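You operate a simulated robot arm through the tools that you are given. There is no shell and no other tool.

The job below is to be done with a simulated robot arm. You get a single attempt, and the scene is never put back.

Task
Swing the arm out, uncap the spare pump and stack two tubes on its inlet.
Fine: first the 120 mm one with the narrow foot, then the longest tube that is wide at both ends; dust cap on the pump stand.
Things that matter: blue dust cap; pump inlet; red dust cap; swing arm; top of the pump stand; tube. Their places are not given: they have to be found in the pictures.

The check looks at the end state, three seconds after you hand in, the way a careful person would. Anything else that was tipped, shoved, dropped, spilled or broken makes it a failure. A push-on lid holds only when it is set on centred and level and pressed home; a screw cap is set on level and turned clockwise until tight.

Robot
A 7-joint arm with a fingered hand, fixed in place. Base frame: the origin is at the foot of the arm, x ahead of it, y to its left, z up. Readings come in m, degrees, newtons and seconds.
Its first joint turns from -166.0 to 166.0 degrees. Payload 3.7 kg.
The tool frame sits at the grasp point between the pads (the TCP): z along the fingers, y along the line on which they close. The tips reach 0.025 m beyond it. The gripper opens to 0.088 m. The gripper's body begins 0.029 m behind the TCP. The gripper is a hand of 5 fingers: y runs from the thumb to the fingers, the wrist lies at [-0.013, -0.106, -0.174] in the tool frame.
Orientation is told as [roll, pitch, yaw] about the base's x, y, z axes, in that order, counted from this pose: with the fingers straight down and the wrist toward the robot, the tool's x, y and z point along [0, 1, 0], [1, 0, 0] and [0, 0, -1] of the base frame.

Tools
- The arm moves only by the tool play_rows. Its argument "commands" is a list of rows, each a list of 6 numbers: the shift along the tool's x, y, z in units of 150 mm (1.0 is 150 mm), then the turn, a rotation vector about the tool's x, y, z in units of 45 degrees (1.0 is 45 degrees). In form: [[tx, ty, tz, wx, wy, wz], ...]. A call has 1 to 20 rows; each row is the pose to reach, as a shift and turn from the pose commanded when the call began, along the tool's axes at that moment. A call with a number of a shift or a turn outside -1 to 1 is refused whole. Rows are played at 5 a second. More than 0.05 m and 8.6 degrees between two rows, and nothing of the call is played. A pose out of reach is approached as far as the arm can. The call stops where the force on the tool passes 40 N (or 10 N more than at its start, if that is more) or the arm is blocked; 0.2 s more then pass. In this call time passes only in rows, and 0.2 s behind the last. The reply holds the time, the measured pose of the TCP, the force on the tool along the base axes, the opening and the grip force, in the units named above and with some noise, with the torque about the TCP (base axes, N m) and any sound that the robot's microphone picked up, and new pictures: "pictures" is both (left out), scene, wrist or none.
- Cameras (640 x 400 px; columns grow to the right, rows downward): "scene" is fixed at [0.4003, 0.6594, 1.2987]; the picture's right is [-0.79, -0.62, 0.00], its down [-0.18, 0.23, -0.95] and it looks along [0.59, -0.75, -0.30] (base axes); focal length 214 px, centre (320, 200). "wrist" rides on the gripper at [0.059, -0.079, -0.105] in the tool frame; the picture's right is [-0.73, 0.32, -0.61], its down [-0.62, -0.68, 0.38] and it looks along [-0.29, 0.66, 0.70] (tool axes); focal length 234 px, centre (320, 200).
- curl_fingers(index, middle, ring, little, thumb_bend, thumb_turn): sets how far each is bent, from 0 (flat) to 100 (curled in); at 30 the hand is open as for a grip, at 70 the pads meet at the TCP. One left out holds its place. A second passes; each finger stops where it meets its share of the squeeze, and holds until it gets a number again. It is the only way to open and close the hand. It gives what a move gives, with no picture; readings hold the bend of each and the force on index, middle, ring, little, thumb and palm. thumb_turn goes from beside the hand (0) to across from the fingers (100), as for a grip.
- locate(camera, pixels): for up to 12 pixels [column, row] of the newest picture of that camera ("zoom" is the newest enlarged one), the place [x, y, z] in the base frame of the surface seen there, good to about 0.002 m, but the place of the scene camera against the robot may be out by one fixed shift of up to 0.012 m in any direction. No time passes.
- zoom(camera, box): a new picture of the part [left, top, right, bottom] of that camera's present view, enlarged. No time passes.
- hand_in(): hands the job in; it is judged then, once.

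Unless the task says otherwise, let go and move clear before handing in.

The tools are called after "Request:" as a command line: name --pt "numbers of a row" for each row, then --argument value for the rest, lists and objects as JSON in quotes. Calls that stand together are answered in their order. play_rows: Moves the arm, as the interface text tells. Its arguments: {"type":"object","properties":{"commands":{"type":"array"},"pictures":{"type":"string","enum":["both","scene","wrist","none"]}},"required":["commands"]} The other tools are called the same way: curl_fingers (index, middle, ring, little, thumb_bend, thumb_turn) moves the fingers one by one; locate (camera, pixels) gives the place of the surface under pixels of a picture; zoom (camera, box) takes an enlarged picture of a part of a camera's view; hand_in () hands the job in.

At the start:

```text
time_s: 0.0
ee_pos: [0.437, -0.0737, 1.4121]
tcp_rot: [0.0, 0.0, 0.0]
force: [-0.2, 0.7, -0.7]
torque: [0.0, 0.02, -0.02]
width: 0.0877
finger_force: 0.1
shape: jaw
bend: [30.0, 30.0, 30.0, 30.0, 30.0, 98.0]
finger forces: [0.0, 0.0, 0.1, 0.0, 0.0, 0.0]
```

scene: 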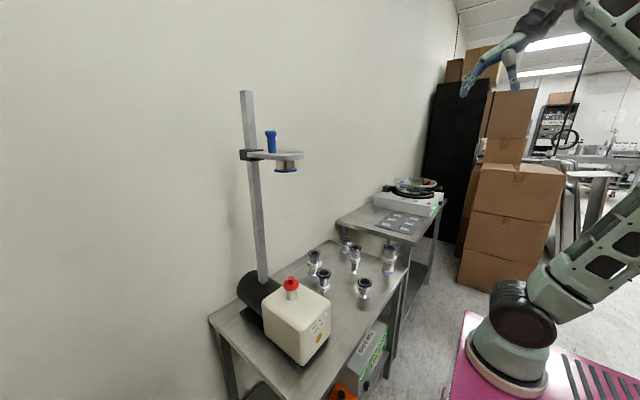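
wrist: 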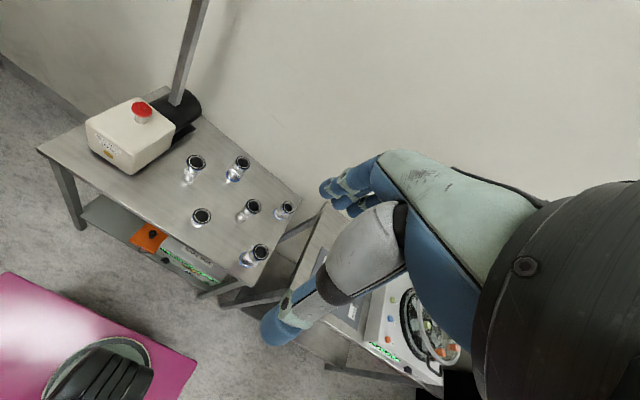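

The scene picture shows a pump with a red cap at about (290,288), a post with a swing arm at (270,155), a blue cap or handle at (271,140), and six tubes around (310-390, 245-290). I'll zoom in to see the details before moving.

Request:
zoom --camera "scene" --box '[220, 80, 340, 180]'

Request:
zoom --camera "scene" --box '[290, 225, 420, 310]'

Request:
zoom --camera "scene" --box '[220, 250, 350, 370]'

Request:
zoom --camera "wrist" --box '[160, 130, 320, 280]'

```text
4.00 times, centred on (280, 130) of scene
```

zoom: 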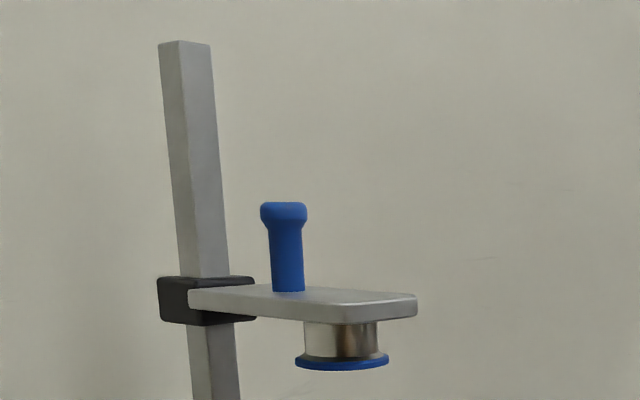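

```text
4.71 times, centred on (355, 268) of scene
```

zoom: 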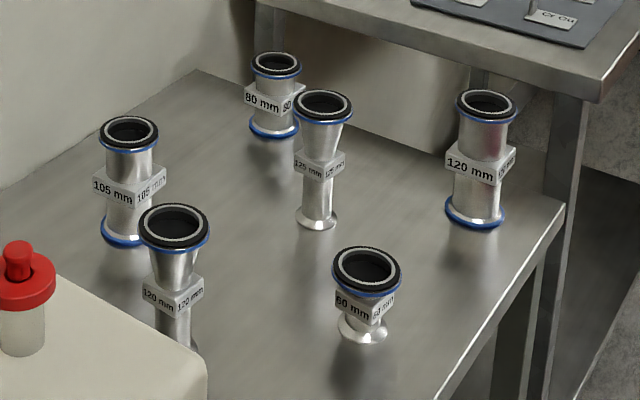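

```text
3.33 times, centred on (285, 310) of scene
```

zoom: 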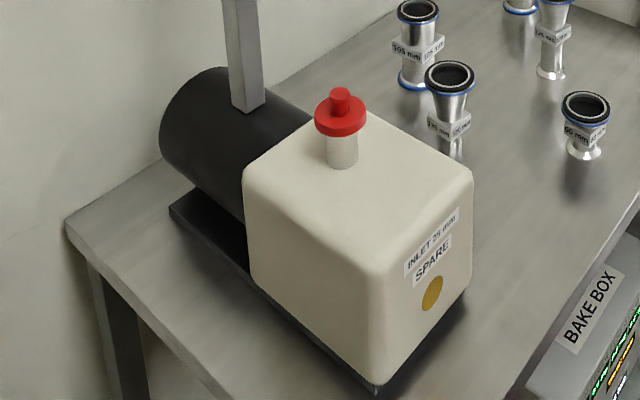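

```text
2.67 times, centred on (240, 205) of wrist
```

zoom: 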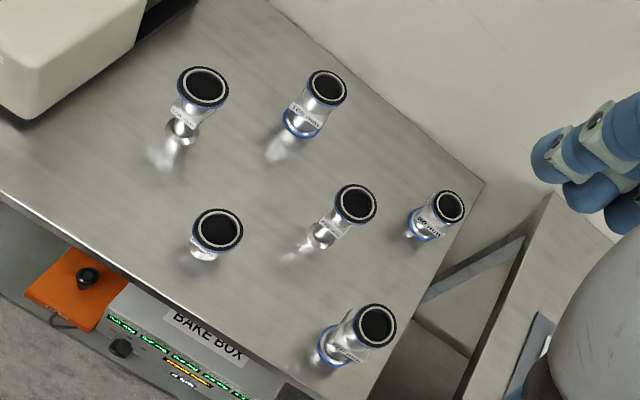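

The pump is labelled SPARE. Tube labels read 105, 80, 120, 60 and 120 mm. The swing arm hangs over the inlet and has a port with a blue disc under it, so I'll get the 3D places of these parts.

Request:
locate --camera "scene" --pixels '[[271, 133], [271, 150], [250, 154], [301, 156], [286, 155], [285, 163], [286, 171], [246, 95], [264, 280], [291, 281], [290, 296], [300, 305]]'

Request:
locate --camera "scene" --pixels '[[314, 252], [325, 271], [346, 240], [355, 248], [365, 281], [389, 246], [325, 260], [340, 340], [395, 265], [250, 290], [330, 345], [262, 310]]'

Request:
locate --camera "wrist" --pixels '[[140, 109], [142, 119], [196, 163], [242, 163], [253, 206], [288, 207], [201, 216], [260, 253], [165, 170], [215, 240], [175, 102], [285, 190]]'

```text
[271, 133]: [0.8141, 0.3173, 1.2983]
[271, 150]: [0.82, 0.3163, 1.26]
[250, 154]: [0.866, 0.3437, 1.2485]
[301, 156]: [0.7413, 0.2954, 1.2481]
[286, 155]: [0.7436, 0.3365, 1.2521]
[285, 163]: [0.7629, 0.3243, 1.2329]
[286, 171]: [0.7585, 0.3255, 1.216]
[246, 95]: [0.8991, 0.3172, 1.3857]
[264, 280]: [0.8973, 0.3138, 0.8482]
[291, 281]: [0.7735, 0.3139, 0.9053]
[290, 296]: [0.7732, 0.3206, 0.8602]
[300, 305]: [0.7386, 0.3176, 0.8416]
```

```text
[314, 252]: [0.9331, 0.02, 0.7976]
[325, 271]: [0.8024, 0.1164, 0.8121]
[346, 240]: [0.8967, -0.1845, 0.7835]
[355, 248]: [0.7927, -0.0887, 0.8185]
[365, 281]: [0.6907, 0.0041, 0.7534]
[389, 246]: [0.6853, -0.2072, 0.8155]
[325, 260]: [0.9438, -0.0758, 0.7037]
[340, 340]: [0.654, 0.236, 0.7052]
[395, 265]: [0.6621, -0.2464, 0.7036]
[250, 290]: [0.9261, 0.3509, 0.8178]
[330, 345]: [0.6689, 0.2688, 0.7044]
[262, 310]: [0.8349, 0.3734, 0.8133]
```

```text
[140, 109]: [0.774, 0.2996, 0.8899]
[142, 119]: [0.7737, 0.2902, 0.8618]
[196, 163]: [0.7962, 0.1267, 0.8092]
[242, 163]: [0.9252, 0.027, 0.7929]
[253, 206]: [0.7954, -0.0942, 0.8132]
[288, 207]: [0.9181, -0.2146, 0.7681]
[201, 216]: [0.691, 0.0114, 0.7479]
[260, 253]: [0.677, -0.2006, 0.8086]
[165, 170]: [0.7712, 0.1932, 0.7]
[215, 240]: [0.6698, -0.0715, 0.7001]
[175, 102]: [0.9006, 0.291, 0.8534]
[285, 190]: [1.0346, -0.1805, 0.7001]
```

The swing arm points from the post (0.90,0.31) over the inlet (0.775,0.31) at z≈1.25, so it has to swing aside. Two tubes look like narrow-foot 120 mm ones, so I'll zoom in closer to tell them apart.

Request:
zoom --camera "scene" --box '[305, 262, 345, 300]'

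Request:
zoom --camera "scene" --box '[335, 236, 375, 276]'

Request:
zoom --camera "wrist" --box '[175, 145, 225, 195]'

Request:
zoom --camera "wrist" --box '[225, 185, 275, 235]'

Request:
zoom --camera "scene" --box '[370, 235, 410, 280]'

Request:
zoom --camera "scene" --box '[300, 238, 340, 280]'

```text
10.53 times, centred on (325, 281) of scene
```

zoom: 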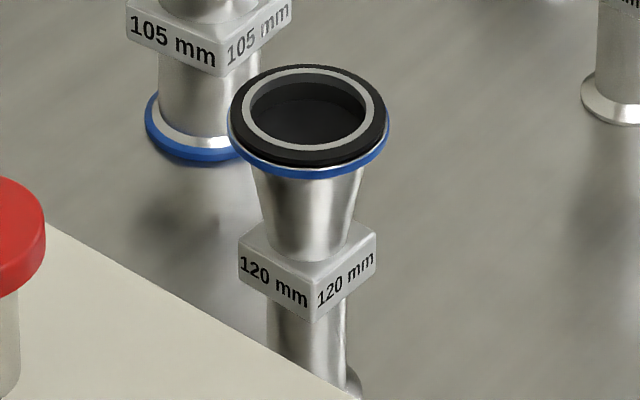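

```text
10.00 times, centred on (355, 256) of scene
```

zoom: 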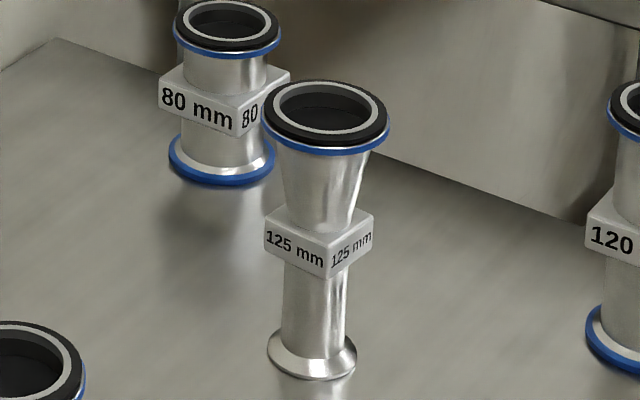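

```text
8.00 times, centred on (200, 170) of wrist
```

zoom: 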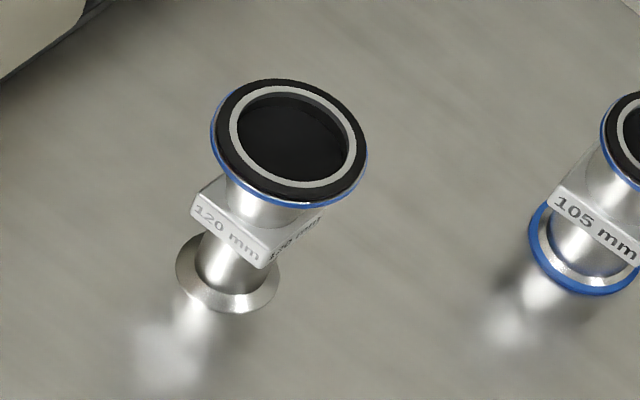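

```text
8.00 times, centred on (250, 210) of wrist
```

zoom: 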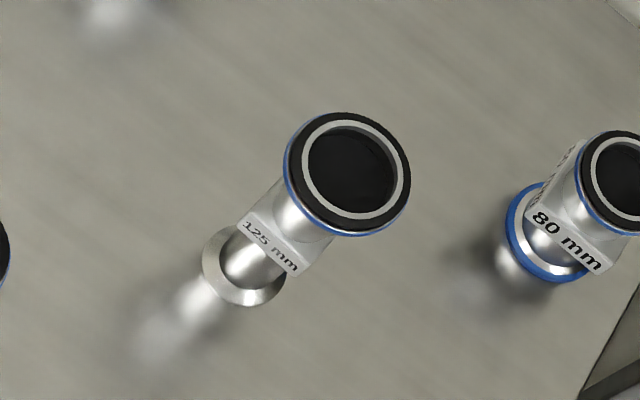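

```text
8.89 times, centred on (390, 258) of scene
```

zoom: 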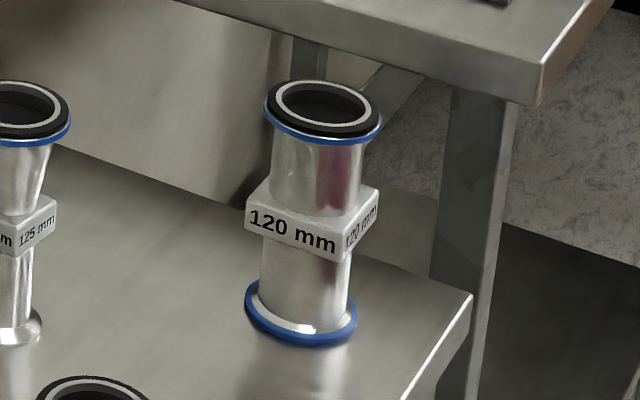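

```text
9.52 times, centred on (320, 259) of scene
```

zoom: 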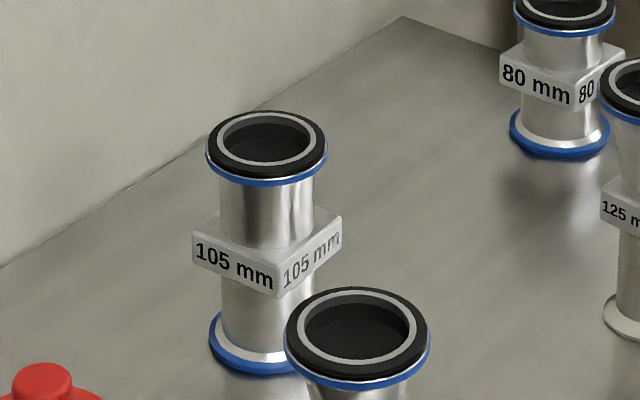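

The labels are clear now. The 120 mm narrow-foot reducer is at about (0.80,0.12), the other narrow-foot one reads 125 mm, and the longest tube wide at both ends is the 120 mm one at about (0.68,-0.204). First I'll bring the hand toward the swing arm's blue knob while turning the yaw.

Request:
play_rows --pt "0.133 0.187 -0.05 0 0 -0.133" --pt "0.267 0.373 -0.1 0 0 -0.267" --pt "0.4 0.56 -0.15 0 0 -0.4" --pt "0.533 0.747 -0.2 0 0 -0.533" --pt "0.667 0.933 -0.25 0 0 -0.667"

```text
time_s: 1.2
ee_pos: [0.5791, 0.025, 1.4485]
tcp_rot: [-0.2, 0.0, 30.1]
force: [-0.4, -1.0, 0.6]
torque: [-0.03, -0.03, -0.01]
width: 0.0878
finger_force: 0.0
shape: jaw
bend: [30.0, 30.0, 30.0, 30.0, 30.0, 98.0]
finger forces: [0.1, 0.0, 0.0, 0.0, 0.0, 0.1]
```

scene: 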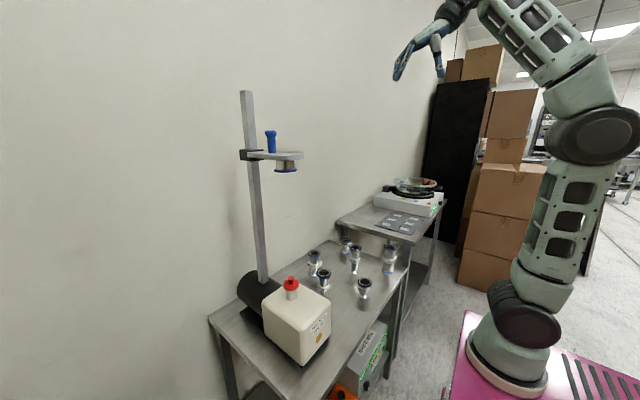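
wrist: 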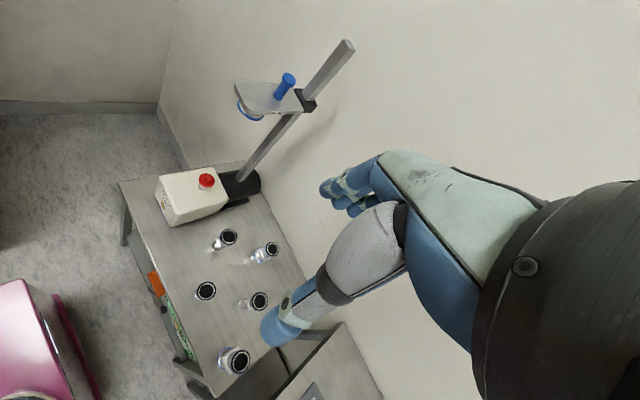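

The hand moved as planned, and the wrist picture shows the knob at (286,80) and the post top at (343,45). I'll locate these in the wrist camera, which isn't affected by the scene camera's shift.

Request:
locate --camera "wrist" --pixels '[[288, 77], [281, 92], [262, 95], [242, 87], [305, 98], [345, 42], [250, 112], [206, 180], [240, 108], [270, 107]]'

Request:
zoom --camera "wrist" --box '[210, 30, 370, 130]'

Request:
play_rows --pt "0.028 0.243 0 0 0 -0.125" --pt "0.056 0.487 0 0 0 -0.25" --pt "0.084 0.73 0 0 0 -0.375" --pt "0.112 0.973 0 0 0 -0.5"

```text
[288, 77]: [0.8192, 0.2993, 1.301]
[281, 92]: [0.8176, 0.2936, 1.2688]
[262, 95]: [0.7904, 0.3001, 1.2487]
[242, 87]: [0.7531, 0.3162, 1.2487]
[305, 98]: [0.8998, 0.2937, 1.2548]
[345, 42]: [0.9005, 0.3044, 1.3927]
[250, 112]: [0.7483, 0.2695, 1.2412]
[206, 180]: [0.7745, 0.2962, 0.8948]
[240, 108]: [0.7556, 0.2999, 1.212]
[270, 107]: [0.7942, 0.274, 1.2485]
```

```text
4.00 times, centred on (290, 80) of wrist
```

zoom: 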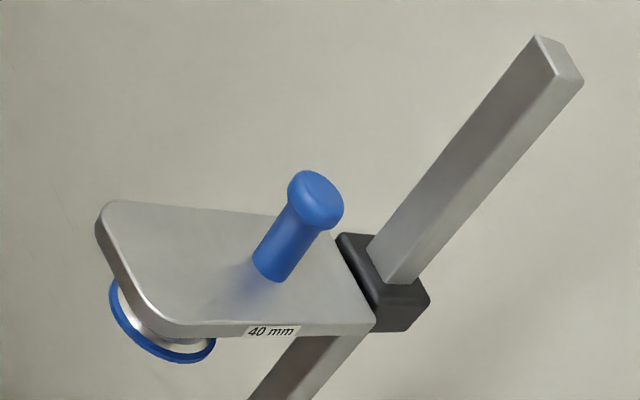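

```text
time_s: 2.2
ee_pos: [0.676, 0.0986, 1.4481]
tcp_rot: [0.0, 0.0, 48.8]
force: [0.8, -0.2, -0.2]
torque: [0.01, 0.05, 0.01]
width: 0.0877
finger_force: 0.0
shape: jaw
bend: [30.0, 30.0, 30.0, 30.0, 30.0, 98.0]
finger forces: [0.0, 0.1, 0.0, 0.0, 0.0, 0.0]
out of reach, approached as far as the arm can: row 4
```

scene: 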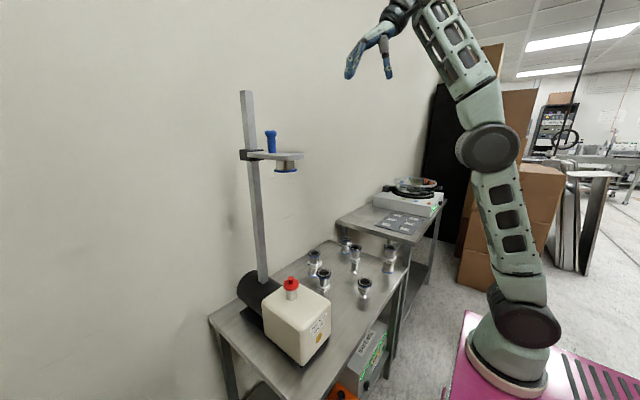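
wrist: 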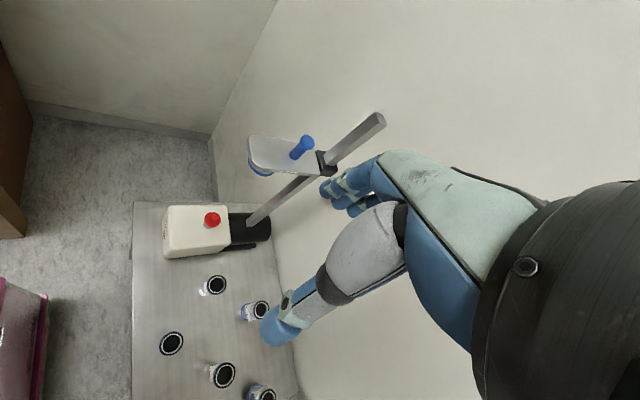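

The pose with fingers straight down at z≈1.45 ran out of reach at row 4. I'll tilt the fingers forward instead and push the knob (0.8185, 0.303, z 1.25-1.305) from its -y side. First I'll close the fingers to a compact shape and reorient.

Request:
curl_fingers --index 68 --middle 68 --ring 68 --little 68 --thumb_bend 68

Request:
play_rows --pt "0 -0.05 0.05 0 0 0.15" --pt "0 -0.1 0.1 0 0 0.3" --pt "0 -0.15 0.15 0 0 0.45" --pt "0 -0.2 0.2 0 0 0.6" --pt "0 -0.2 0.3 0 0 0.75" --pictures "none"

Request:
play_rows --pt "0 0 0 -0.17 0 0" --pt "0 0 0 -0.34 0 0" --pt "0 0 0 -0.5 0 0" --pt "0 0 0 -0.67 0 0" --pt "0 0 0 -0.84 0 0" --pt "0 0 0 -1.0 0 0"

```text
time_s: 3.2
ee_pos: [0.6747, 0.0995, 1.4491]
tcp_rot: [-0.1, 0.0, 48.8]
force: [-0.6, 0.3, -0.3]
torque: [-0.01, -0.01, -0.01]
width: 0.0031
finger_force: 0.2
shape: fingers
bend: [68.0, 68.0, 68.0, 68.0, 68.0, 98.0]
finger forces: [0.1, 0.0, 0.0, 0.0, 0.1, 0.0]
```

```text
time_s: 4.4
ee_pos: [0.6551, 0.0777, 1.4061]
tcp_rot: [0.0, 0.0, 14.9]
force: [0.9, 0.2, -0.6]
torque: [-0.02, -0.01, 0.01]
width: 0.0031
finger_force: 0.0
shape: fingers
bend: [68.0, 68.0, 68.0, 68.0, 68.0, 98.0]
finger forces: [0.0, 0.0, 0.0, 0.0, 0.0, 0.0]
```

```text
time_s: 5.8
ee_pos: [0.655, 0.0778, 1.4046]
tcp_rot: [0.1, -45.1, 15.0]
force: [-0.6, -0.1, 0.0]
torque: [-0.02, -0.03, -0.03]
width: 0.0032
finger_force: 0.1
shape: fingers
bend: [68.0, 68.0, 68.0, 68.0, 68.0, 98.0]
finger forces: [0.0, 0.1, 0.1, 0.1, 0.1, 0.0]
```

scene: 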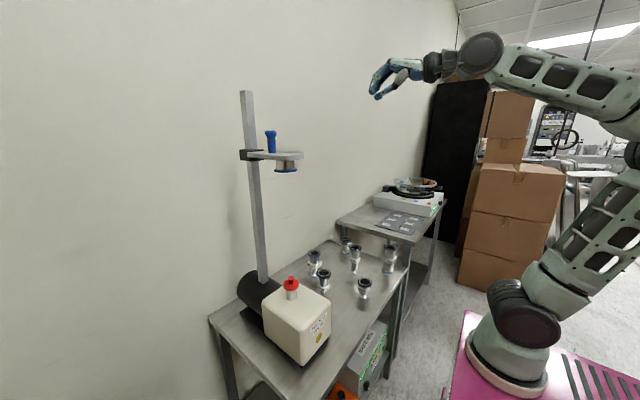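
wrist: 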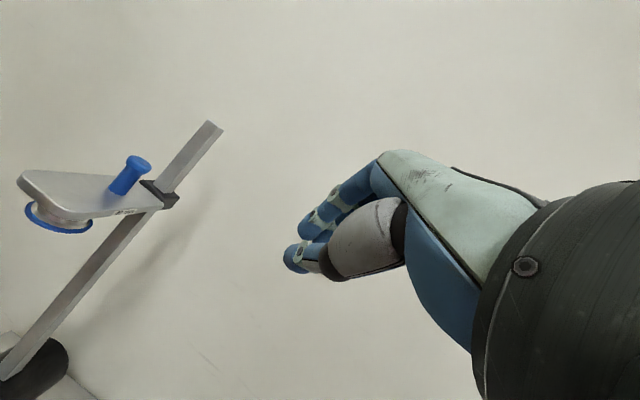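

The hand is now tilted 45° with the forearm about level. I'll zoom on it in the scene at (390,80) to see how far the closed fingers and the thumb reach.

Request:
zoom --camera "scene" --box '[350, 40, 450, 120]'

Request:
locate --camera "scene" --pixels '[[378, 97], [372, 85], [385, 65], [400, 75], [425, 65]]'

Request:
locate --camera "wrist" --pixels '[[137, 164], [118, 190], [160, 195], [210, 127], [65, 225], [50, 190], [290, 258], [370, 240]]'

```text
5.00 times, centred on (400, 80) of scene
```

zoom: 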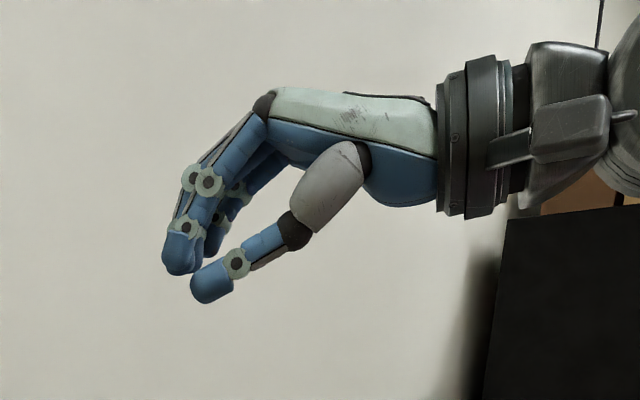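

```text
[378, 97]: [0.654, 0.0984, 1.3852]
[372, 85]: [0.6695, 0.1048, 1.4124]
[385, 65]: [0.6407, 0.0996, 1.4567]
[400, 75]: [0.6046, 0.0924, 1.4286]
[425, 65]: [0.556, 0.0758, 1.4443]
```

```text
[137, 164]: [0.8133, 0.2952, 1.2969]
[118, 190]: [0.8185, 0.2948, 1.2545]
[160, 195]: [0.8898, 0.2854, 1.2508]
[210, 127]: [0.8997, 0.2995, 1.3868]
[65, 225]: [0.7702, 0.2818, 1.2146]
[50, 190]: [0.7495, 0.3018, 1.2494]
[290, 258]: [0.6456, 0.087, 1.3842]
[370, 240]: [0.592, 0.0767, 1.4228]
```

The wrist camera puts the knob axis at about (0.818,0.303), z 1.25-1.305. With the TCP at z 1.285 the fingertips clear the plate, so I'll move in from the (-x,-y) side with yaw about 50° and push with the backs of the fingers.

Request:
play_rows --pt "0.124 0.055 0.178 0 0.11 -0.11" --pt "0.248 0.11 0.355 0 0.22 -0.22" --pt "0.373 0.165 0.533 0 0.33 -0.33" --pt "0.497 0.22 0.71 0 0.44 -0.44" --pt "0.621 0.275 0.888 0 0.55 -0.55"

```text
time_s: 7.0
ee_pos: [0.7536, 0.2006, 1.3439]
tcp_rot: [0.0, -45.1, 50.0]
force: [-0.1, 0.2, 1.0]
torque: [0.0, -0.01, 0.01]
width: 0.003
finger_force: 0.1
shape: fingers
bend: [68.0, 68.0, 68.0, 68.0, 68.0, 98.0]
finger forces: [0.0, 0.0, 0.0, 0.1, 0.0, 0.0]
```

scene: 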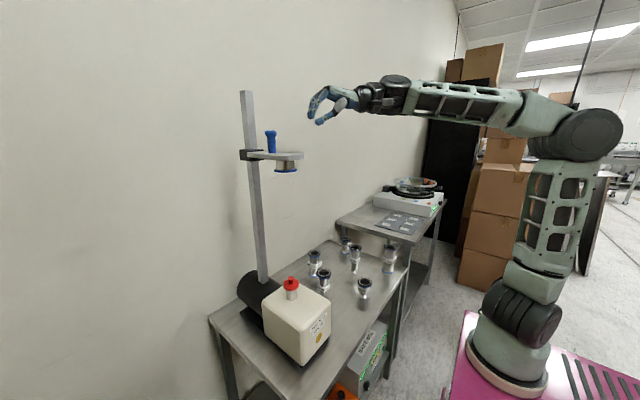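
wrist: 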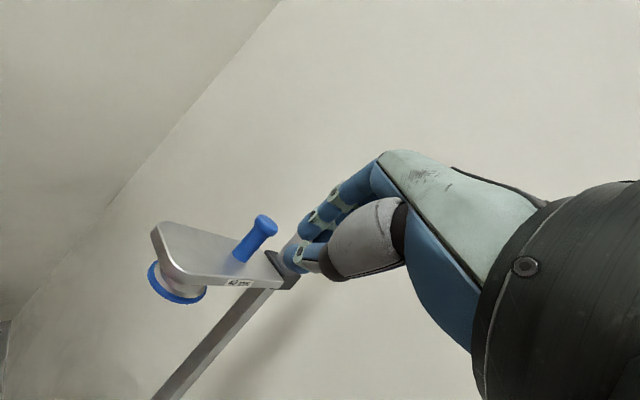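

The hand is in place beside the arm, and the knob shows at (262,225) in the wrist picture. Next I'll go diagonally down to just short of the knob.

Request:
play_rows --pt "0.037 0.0 0.186 0 0 0" --pt "0.075 0.0 0.373 0 0 0" --pt "0.112 0.003 0.559 0 0 0"

Request:
zoom --camera "scene" --box '[230, 80, 390, 190]'

```text
time_s: 7.8
ee_pos: [0.7766, 0.2545, 1.284]
tcp_rot: [0.0, -45.0, 50.0]
force: [0.5, 0.5, 0.1]
torque: [-0.06, -0.02, 0.03]
width: 0.0028
finger_force: 0.1
shape: fingers
bend: [68.0, 68.0, 68.0, 68.0, 68.0, 98.0]
finger forces: [0.1, 0.1, 0.0, 0.0, 0.0, 0.0]
```

scene: 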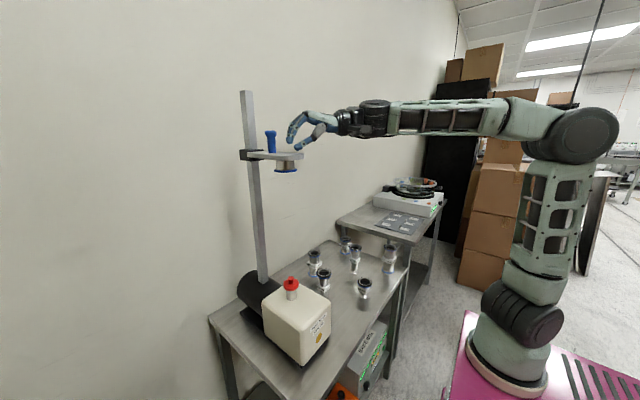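
wrist: 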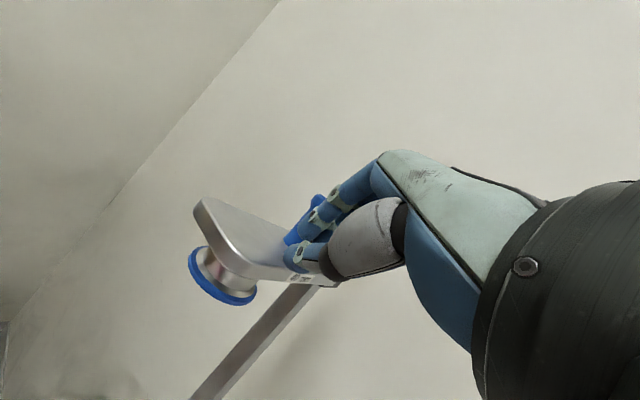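

```text
3.64 times, centred on (310, 135) of scene
```

zoom: 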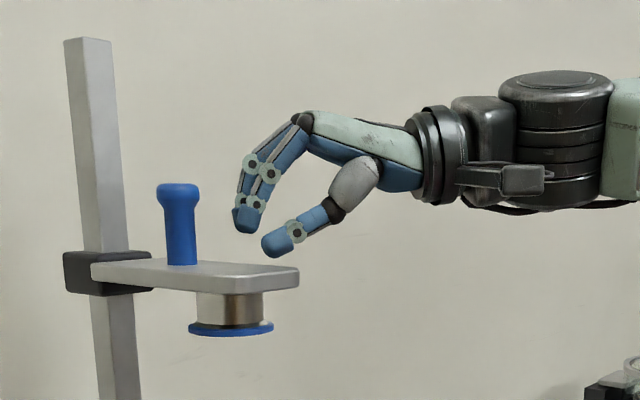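

The zoom shows the fingertips above the plate and just in front of the knob. I'll push along the arc toward +y, turning the hand with it, to about 60° of swing.

Request:
play_rows --pt "0 0.08 0.08 0 0 0" --pt "0 0.16 0.16 0 0 0" --pt "0.04 0.21 0.21 0 -0.04 0.04" --pt "0.08 0.25 0.25 0 -0.08 0.08" --pt "0.12 0.3 0.3 0 -0.12 0.12" --pt "0.154 0.342 0.342 0 -0.157 0.157" --pt "0.165 0.412 0.412 0 -0.236 0.236" --pt "0.172 0.482 0.482 0 -0.315 0.315" --pt "0.176 0.551 0.551 0 -0.393 0.393"

Request:
zoom --camera "scene" --box '[210, 80, 370, 190]'

```text
time_s: 9.8
ee_pos: [0.8298, 0.363, 1.284]
tcp_rot: [0.0, -45.2, 24.9]
force: [0.9, -0.6, 0.0]
torque: [0.04, -0.01, -0.03]
width: 0.0027
finger_force: 0.0
shape: fingers
bend: [68.0, 68.0, 68.0, 68.0, 68.0, 98.0]
finger forces: [0.0, 0.0, 0.0, 0.1, 0.1, 0.1]
```

scene: 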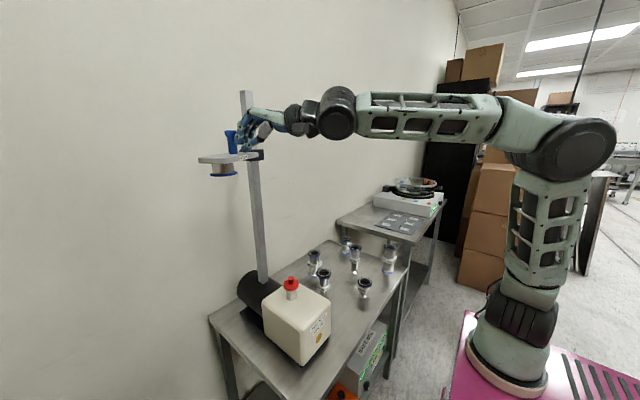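
wrist: 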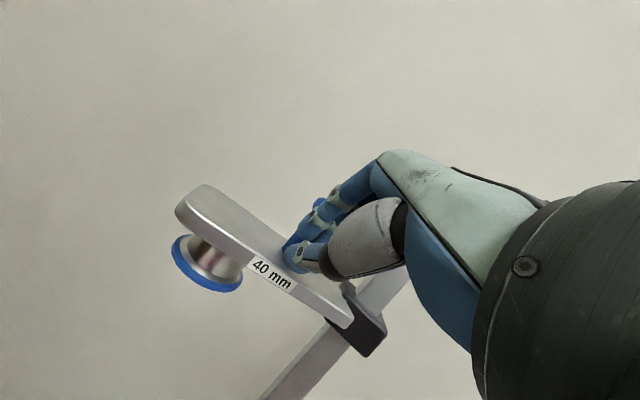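

```text
3.64 times, centred on (290, 135) of scene
```

zoom: 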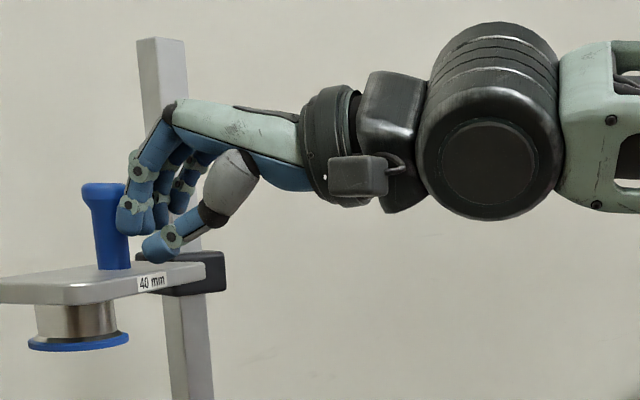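

The arm has swung about 60° with the knob following the fingers and almost no force. I'll push on to about 95°.

Request:
play_rows --pt "0 0.06 0.06 0 -0.087 0.087" --pt "0 0.12 0.12 0 -0.173 0.173" --pt "0 0.18 0.18 0 -0.26 0.26" --pt "0 0.24 0.24 0 -0.346 0.346" --pt "0 0.26 0.26 0 -0.346 0.346"

Request:
zoom --camera "scene" --box '[190, 80, 350, 190]'

```text
time_s: 10.9
ee_pos: [0.8754, 0.383, 1.2873]
tcp_rot: [0.2, -45.2, 2.9]
force: [-28.7, -14.3, -0.9]
torque: [0.05, -0.16, -0.27]
width: 0.0
finger_force: 18.5
shape: fingers
bend: [70.0, 72.0, 68.0, 68.0, 67.0, 98.0]
finger forces: [11.1, 25.8, 0.1, 0.1, 0.0, 0.0]
stopped in row 5: the force on the tool passed its limit at 43 N (the readings are from after the stop); the commanded pose is now the measured one
```

scene: 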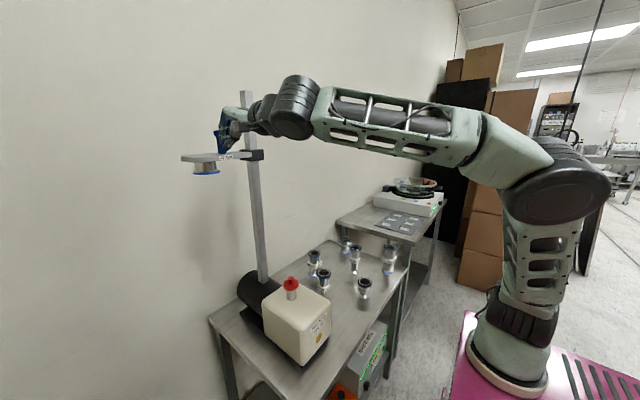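
wrist: 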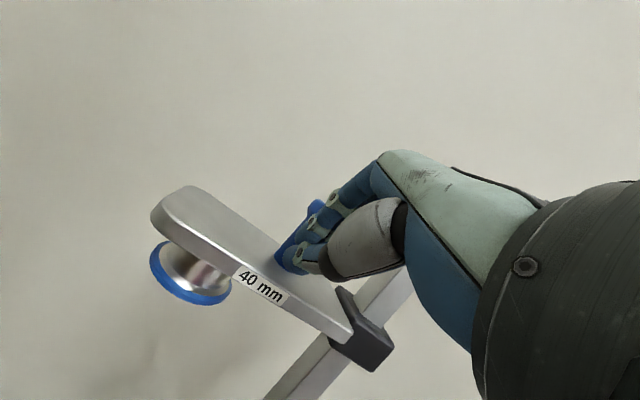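

```text
3.64 times, centred on (270, 135) of scene
```

zoom: 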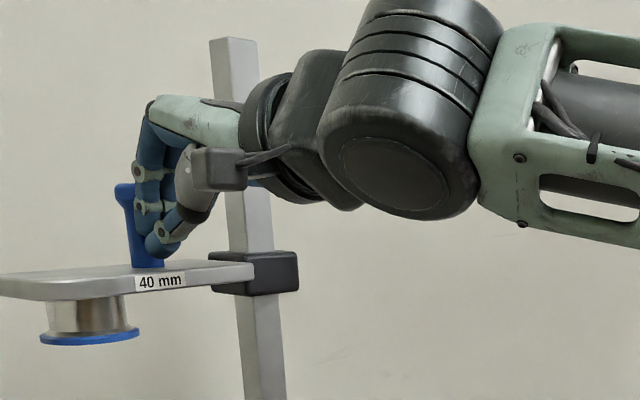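

The push ended at a hard stop of about 43 N, with the arm near 90° and pointing along +y. I'll back straight off and check where it stays.

Request:
play_rows --pt "0 -0.1 -0.1 0 0 0" --pt "0 -0.25 -0.25 0 0 0" --pt "0 -0.4 -0.4 0 0 0" --pt "0 -0.55 -0.55 0 0 0" --pt "0 -0.7 -0.7 0 0 0"

Request:
locate --camera "scene" --pixels '[[185, 158], [205, 158], [205, 173], [235, 140], [246, 95]]'

```text
time_s: 12.1
ee_pos: [0.7278, 0.3775, 1.2832]
tcp_rot: [0.1, -45.2, 3.0]
force: [0.5, -0.6, 0.5]
torque: [0.02, 0.0, 0.02]
width: 0.0026
finger_force: 0.0
shape: fingers
bend: [68.0, 68.0, 68.0, 68.0, 68.0, 98.0]
finger forces: [0.0, 0.1, 0.0, 0.0, 0.0, 0.0]
```

scene: 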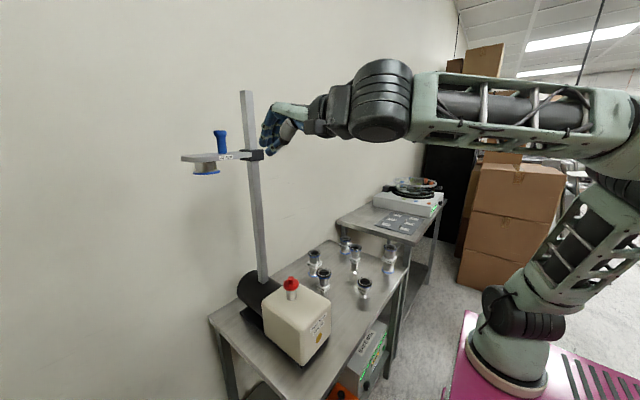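
wrist: 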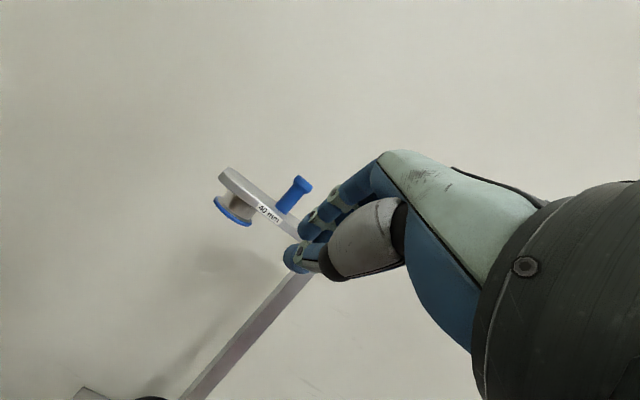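

```text
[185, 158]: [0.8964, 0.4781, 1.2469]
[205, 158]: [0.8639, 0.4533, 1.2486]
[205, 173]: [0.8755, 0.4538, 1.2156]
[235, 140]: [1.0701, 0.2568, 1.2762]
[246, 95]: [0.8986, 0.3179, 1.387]
```

The swing arm now stays at 90°, pointing +y at about (0.875,0.454), so it's clear of the inlet. Next I'll point the fingers down and pull back to look at the red cap with the wrist camera.

Request:
play_rows --pt "-0.082 -0.159 0.046 0.167 0 0" --pt "-0.164 -0.317 0.091 0.333 0 0" --pt "-0.247 -0.476 0.137 0.5 0 0" --pt "-0.329 -0.635 0.182 0.667 0 0" --pt "-0.411 -0.793 0.228 0.833 0 0" --pt "-0.493 -0.952 0.273 1.0 0 0" --pictures "none"

Request:
play_rows --pt "0 0 0.17 0 0 0.02" --pt "0 0 0.34 0 0 0.067"

Request:
curl_fingers --index 30 --middle 30 --ring 30 --little 30 --thumb_bend 30

Request:
zoom --camera "wrist" --box '[180, 130, 360, 270]'

```text
time_s: 13.5
ee_pos: [0.6635, 0.3002, 1.1527]
tcp_rot: [0.0, -0.1, 3.1]
force: [0.3, -0.5, 0.2]
torque: [-0.03, -0.02, 0.02]
width: 0.0027
finger_force: 0.0
shape: fingers
bend: [68.0, 68.0, 68.0, 68.0, 68.0, 98.0]
finger forces: [0.0, 0.0, 0.1, 0.1, 0.1, 0.0]
```

```text
time_s: 14.1
ee_pos: [0.6642, 0.299, 1.1011]
tcp_rot: [0.0, -0.2, -0.1]
force: [-0.1, 0.2, -0.4]
torque: [0.0, -0.01, -0.02]
width: 0.0025
finger_force: 0.0
shape: fingers
bend: [68.0, 68.0, 68.0, 68.0, 68.0, 98.0]
finger forces: [0.1, 0.0, 0.0, 0.1, 0.0, 0.1]
```

scene: 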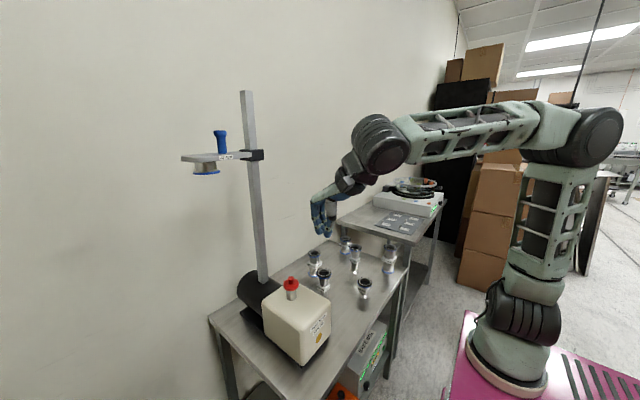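
wrist: 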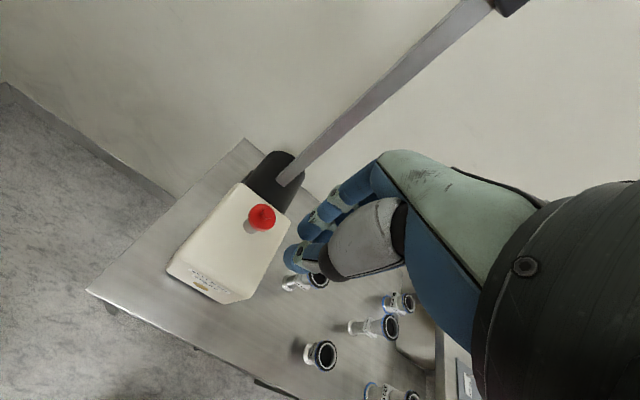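

```text
time_s: 15.1
ee_pos: [0.6633, 0.2993, 1.1015]
tcp_rot: [0.0, -0.2, 0.0]
force: [0.4, 0.7, -0.2]
torque: [-0.05, 0.02, 0.02]
width: 0.0844
finger_force: 0.0
shape: fingers
bend: [30.0, 30.0, 30.0, 30.0, 30.0, 98.0]
finger forces: [0.0, 0.0, 0.0, 0.0, 0.0, 0.0]
```

```text
2.86 times, centred on (270, 200) of wrist
```

zoom: 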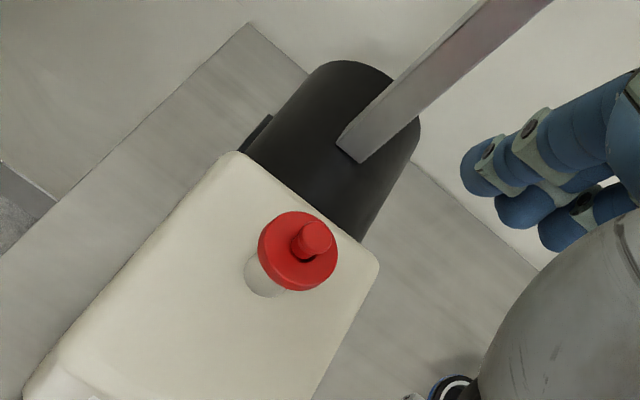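

The enlarged wrist picture shows the red disc spanning (258-337, 211-290) with its knob top at (316,237). I'll measure it and the housing.

Request:
locate --camera "zoom" --pixels '[[316, 237], [268, 243], [285, 268], [328, 262], [293, 216], [333, 245], [310, 258], [262, 285], [270, 262], [300, 320], [200, 250], [330, 150]]'

```text
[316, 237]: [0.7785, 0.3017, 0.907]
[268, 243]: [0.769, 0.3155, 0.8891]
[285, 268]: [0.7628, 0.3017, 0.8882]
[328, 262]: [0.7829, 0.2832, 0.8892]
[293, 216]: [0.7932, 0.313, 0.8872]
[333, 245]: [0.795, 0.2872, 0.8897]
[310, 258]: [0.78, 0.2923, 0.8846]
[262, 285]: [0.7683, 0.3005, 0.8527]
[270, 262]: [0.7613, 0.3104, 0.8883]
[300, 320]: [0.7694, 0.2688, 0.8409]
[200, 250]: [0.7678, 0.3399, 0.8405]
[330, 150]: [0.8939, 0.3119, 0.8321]
```

The cap disc is centred near (0.779,0.301), about 40 mm across, with its top at z≈0.889. The knob top is at 0.907 and the housing at 0.8405. I'll go above it with the hand open and fingers down.

Request:
play_rows --pt "0.003 0.193 0.1 0 0 0" --pt "0.007 0.385 0.2 0 0 0" --pt "0.01 0.578 0.4 0 0 0" --pt "0.012 0.77 0.667 0 0 0"

Request:
zoom --camera "scene" --box '[220, 190, 380, 320]'

```text
time_s: 16.1
ee_pos: [0.7761, 0.3034, 1.0039]
tcp_rot: [0.1, -0.2, 0.0]
force: [-0.1, 0.0, -0.3]
torque: [0.02, 0.04, 0.03]
width: 0.0846
finger_force: 0.1
shape: fingers
bend: [30.0, 30.0, 30.0, 30.0, 30.0, 98.0]
finger forces: [0.1, 0.0, 0.1, 0.1, 0.0, 0.0]
```

scene: 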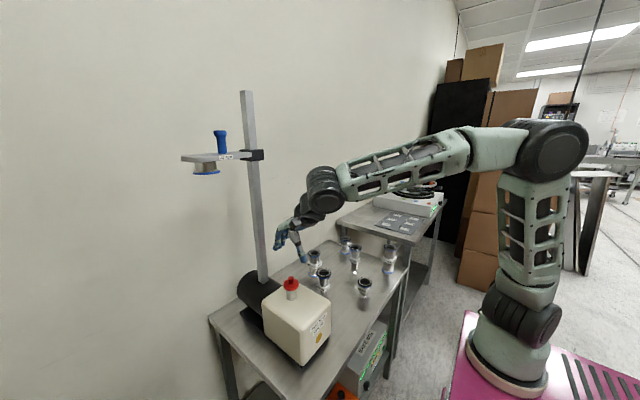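
wrist: 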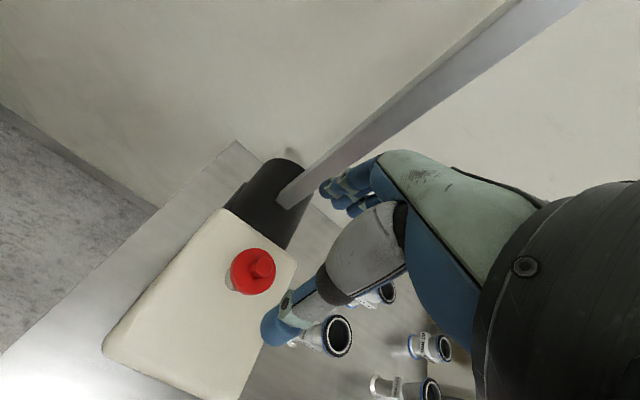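

```text
3.08 times, centred on (300, 255) of scene
```

zoom: 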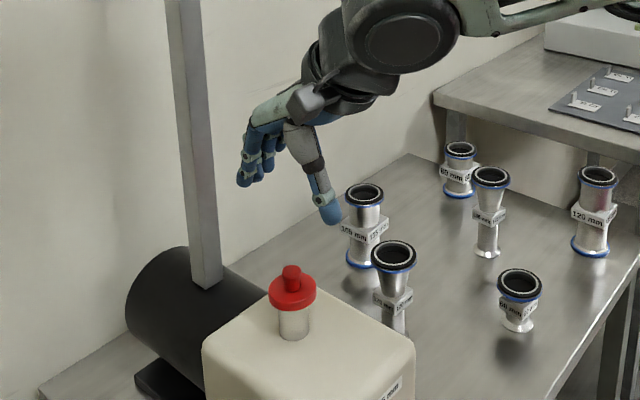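

The cap shows at (252,270) in the wrist picture, right where the point below the TCP projects. I'll measure it again from here.

Request:
zoom --camera "wrist" --box '[212, 240, 292, 300]'

```text
6.67 times, centred on (252, 270) of wrist
```

zoom: 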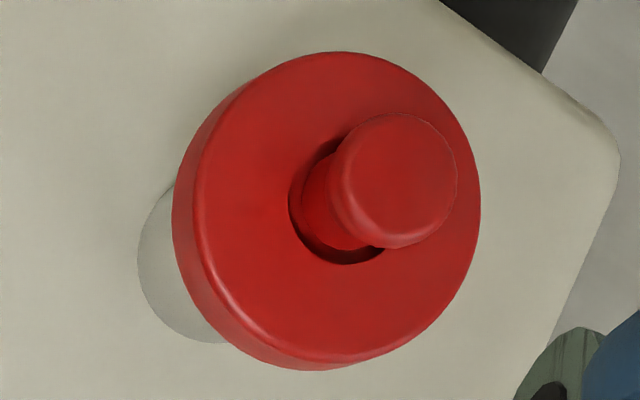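

Request:
locate --camera "zoom" --pixels '[[396, 170], [210, 210], [340, 65], [465, 190], [330, 345], [240, 110], [425, 310], [250, 320], [430, 100], [300, 250]]'

```text
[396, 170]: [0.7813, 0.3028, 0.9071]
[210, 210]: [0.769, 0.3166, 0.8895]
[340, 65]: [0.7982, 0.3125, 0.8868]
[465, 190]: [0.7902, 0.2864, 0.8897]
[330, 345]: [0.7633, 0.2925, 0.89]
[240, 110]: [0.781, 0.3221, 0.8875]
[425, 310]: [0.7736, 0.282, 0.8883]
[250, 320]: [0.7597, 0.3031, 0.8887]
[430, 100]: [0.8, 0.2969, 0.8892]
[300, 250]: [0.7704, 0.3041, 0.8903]
```

The cap centre is (0.7795,0.3015) with radius 20.5 mm, so the hand is centred to within a few mm. I'll descend until the TCP is at disc level (z≈0.888).

Request:
play_rows --pt "-0.005 0.01 0.25 0 0 0" --pt "-0.005 0.015 0.5 0 0 0" --pt "-0.005 0.015 0.67 0 0 0" --pt "-0.005 0.015 0.767 0 0 0"

Request:
zoom --camera "scene" --box '[230, 220, 360, 320]'

```text
time_s: 17.1
ee_pos: [0.7797, 0.301, 0.8882]
tcp_rot: [-0.1, -0.2, 0.2]
force: [1.2, -0.4, 0.2]
torque: [-0.02, -0.04, 0.0]
width: 0.0847
finger_force: 0.0
shape: fingers
bend: [30.0, 30.0, 30.0, 30.0, 30.0, 98.0]
finger forces: [0.0, 0.0, 0.1, 0.1, 0.0, 0.0]
```

scene: 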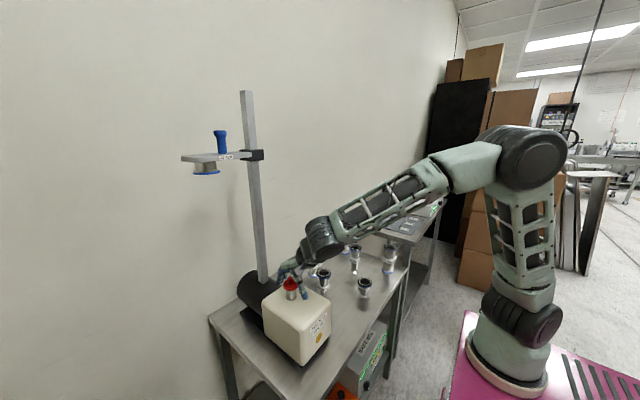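
wrist: 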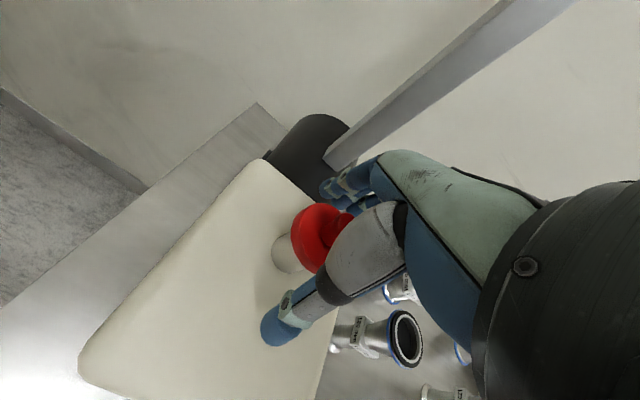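

```text
4.00 times, centred on (295, 270) of scene
```

zoom: 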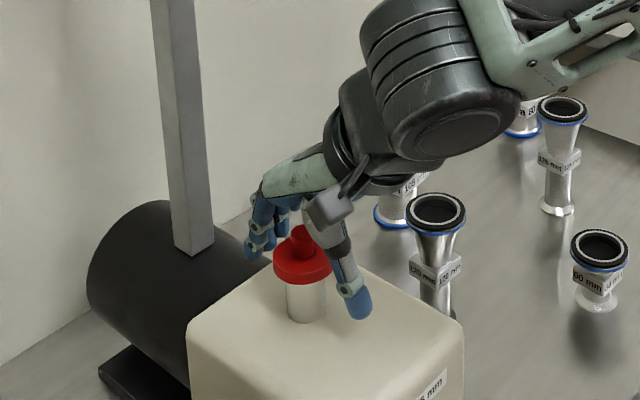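

The thumb is on the robot side and the fingers are on the post side of the red disc. I'll close on it.

Request:
curl_fingers --index 70 --middle 70 --ring 70 --little 70 --thumb_bend 70

Request:
zoom --camera "scene" --box '[250, 240, 330, 310]'

```text
time_s: 18.1
ee_pos: [0.7796, 0.2998, 0.888]
tcp_rot: [0.0, -0.2, 0.1]
force: [6.0, -1.5, -2.9]
torque: [-0.03, -0.04, 0.01]
width: 0.0279
finger_force: 15.8
shape: fingers
bend: [55.0, 62.0, 70.0, 70.0, 59.0, 96.0]
finger forces: [12.1, 6.8, 0.0, 0.0, 13.5, 0.1]
```

```text
5.71 times, centred on (290, 275) of scene
```

zoom: 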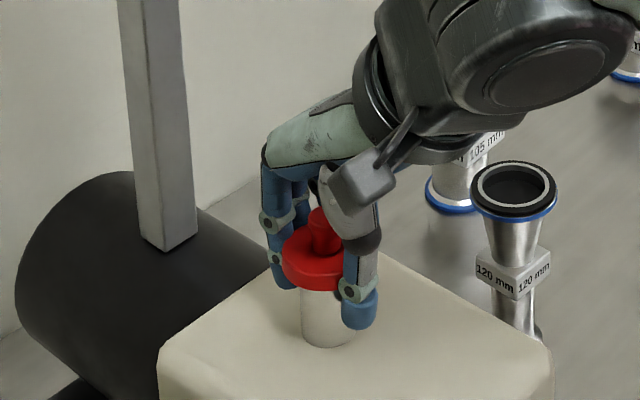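

The disc is held by the thumb (13.5 N), index (12 N) and middle finger (7 N). I'll lift gently and see whether the cap comes off.

Request:
play_rows --pt "0 0 -0.03 0 0 0" --pt "0 0 -0.07 0 0 0" --pt "0 0 -0.13 0 0 0" --pt "0 0 -0.2 0 0 0"

Request:
zoom --camera "scene" --box '[250, 220, 330, 310]'

```text
time_s: 19.1
ee_pos: [0.778, 0.3009, 0.9186]
tcp_rot: [0.1, -0.2, 0.0]
force: [-0.1, -0.1, -0.5]
torque: [0.0, 0.02, 0.0]
width: 0.0267
finger_force: 16.4
shape: fingers
bend: [57.0, 64.0, 70.0, 70.0, 60.0, 96.0]
finger forces: [10.4, 6.2, 0.0, 0.1, 16.0, 0.0]
```

scene: 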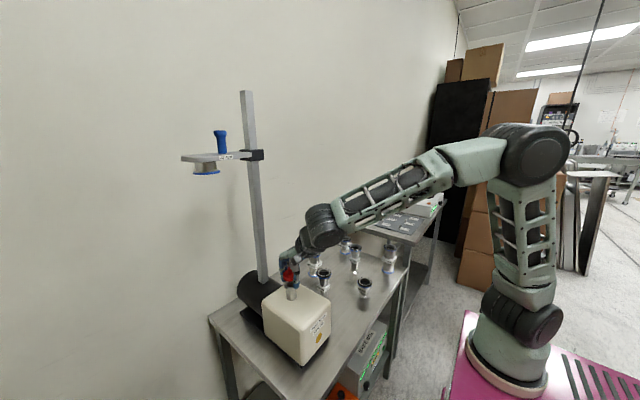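
wrist: 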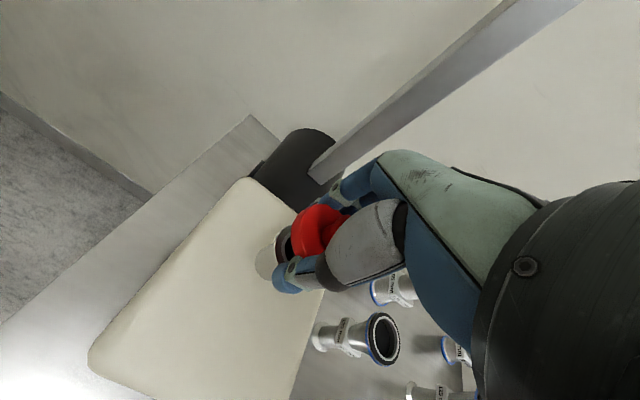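

```text
4.44 times, centred on (290, 265) of scene
```

zoom: 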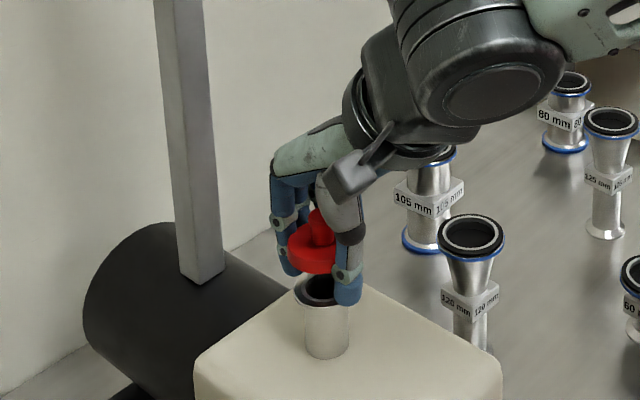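

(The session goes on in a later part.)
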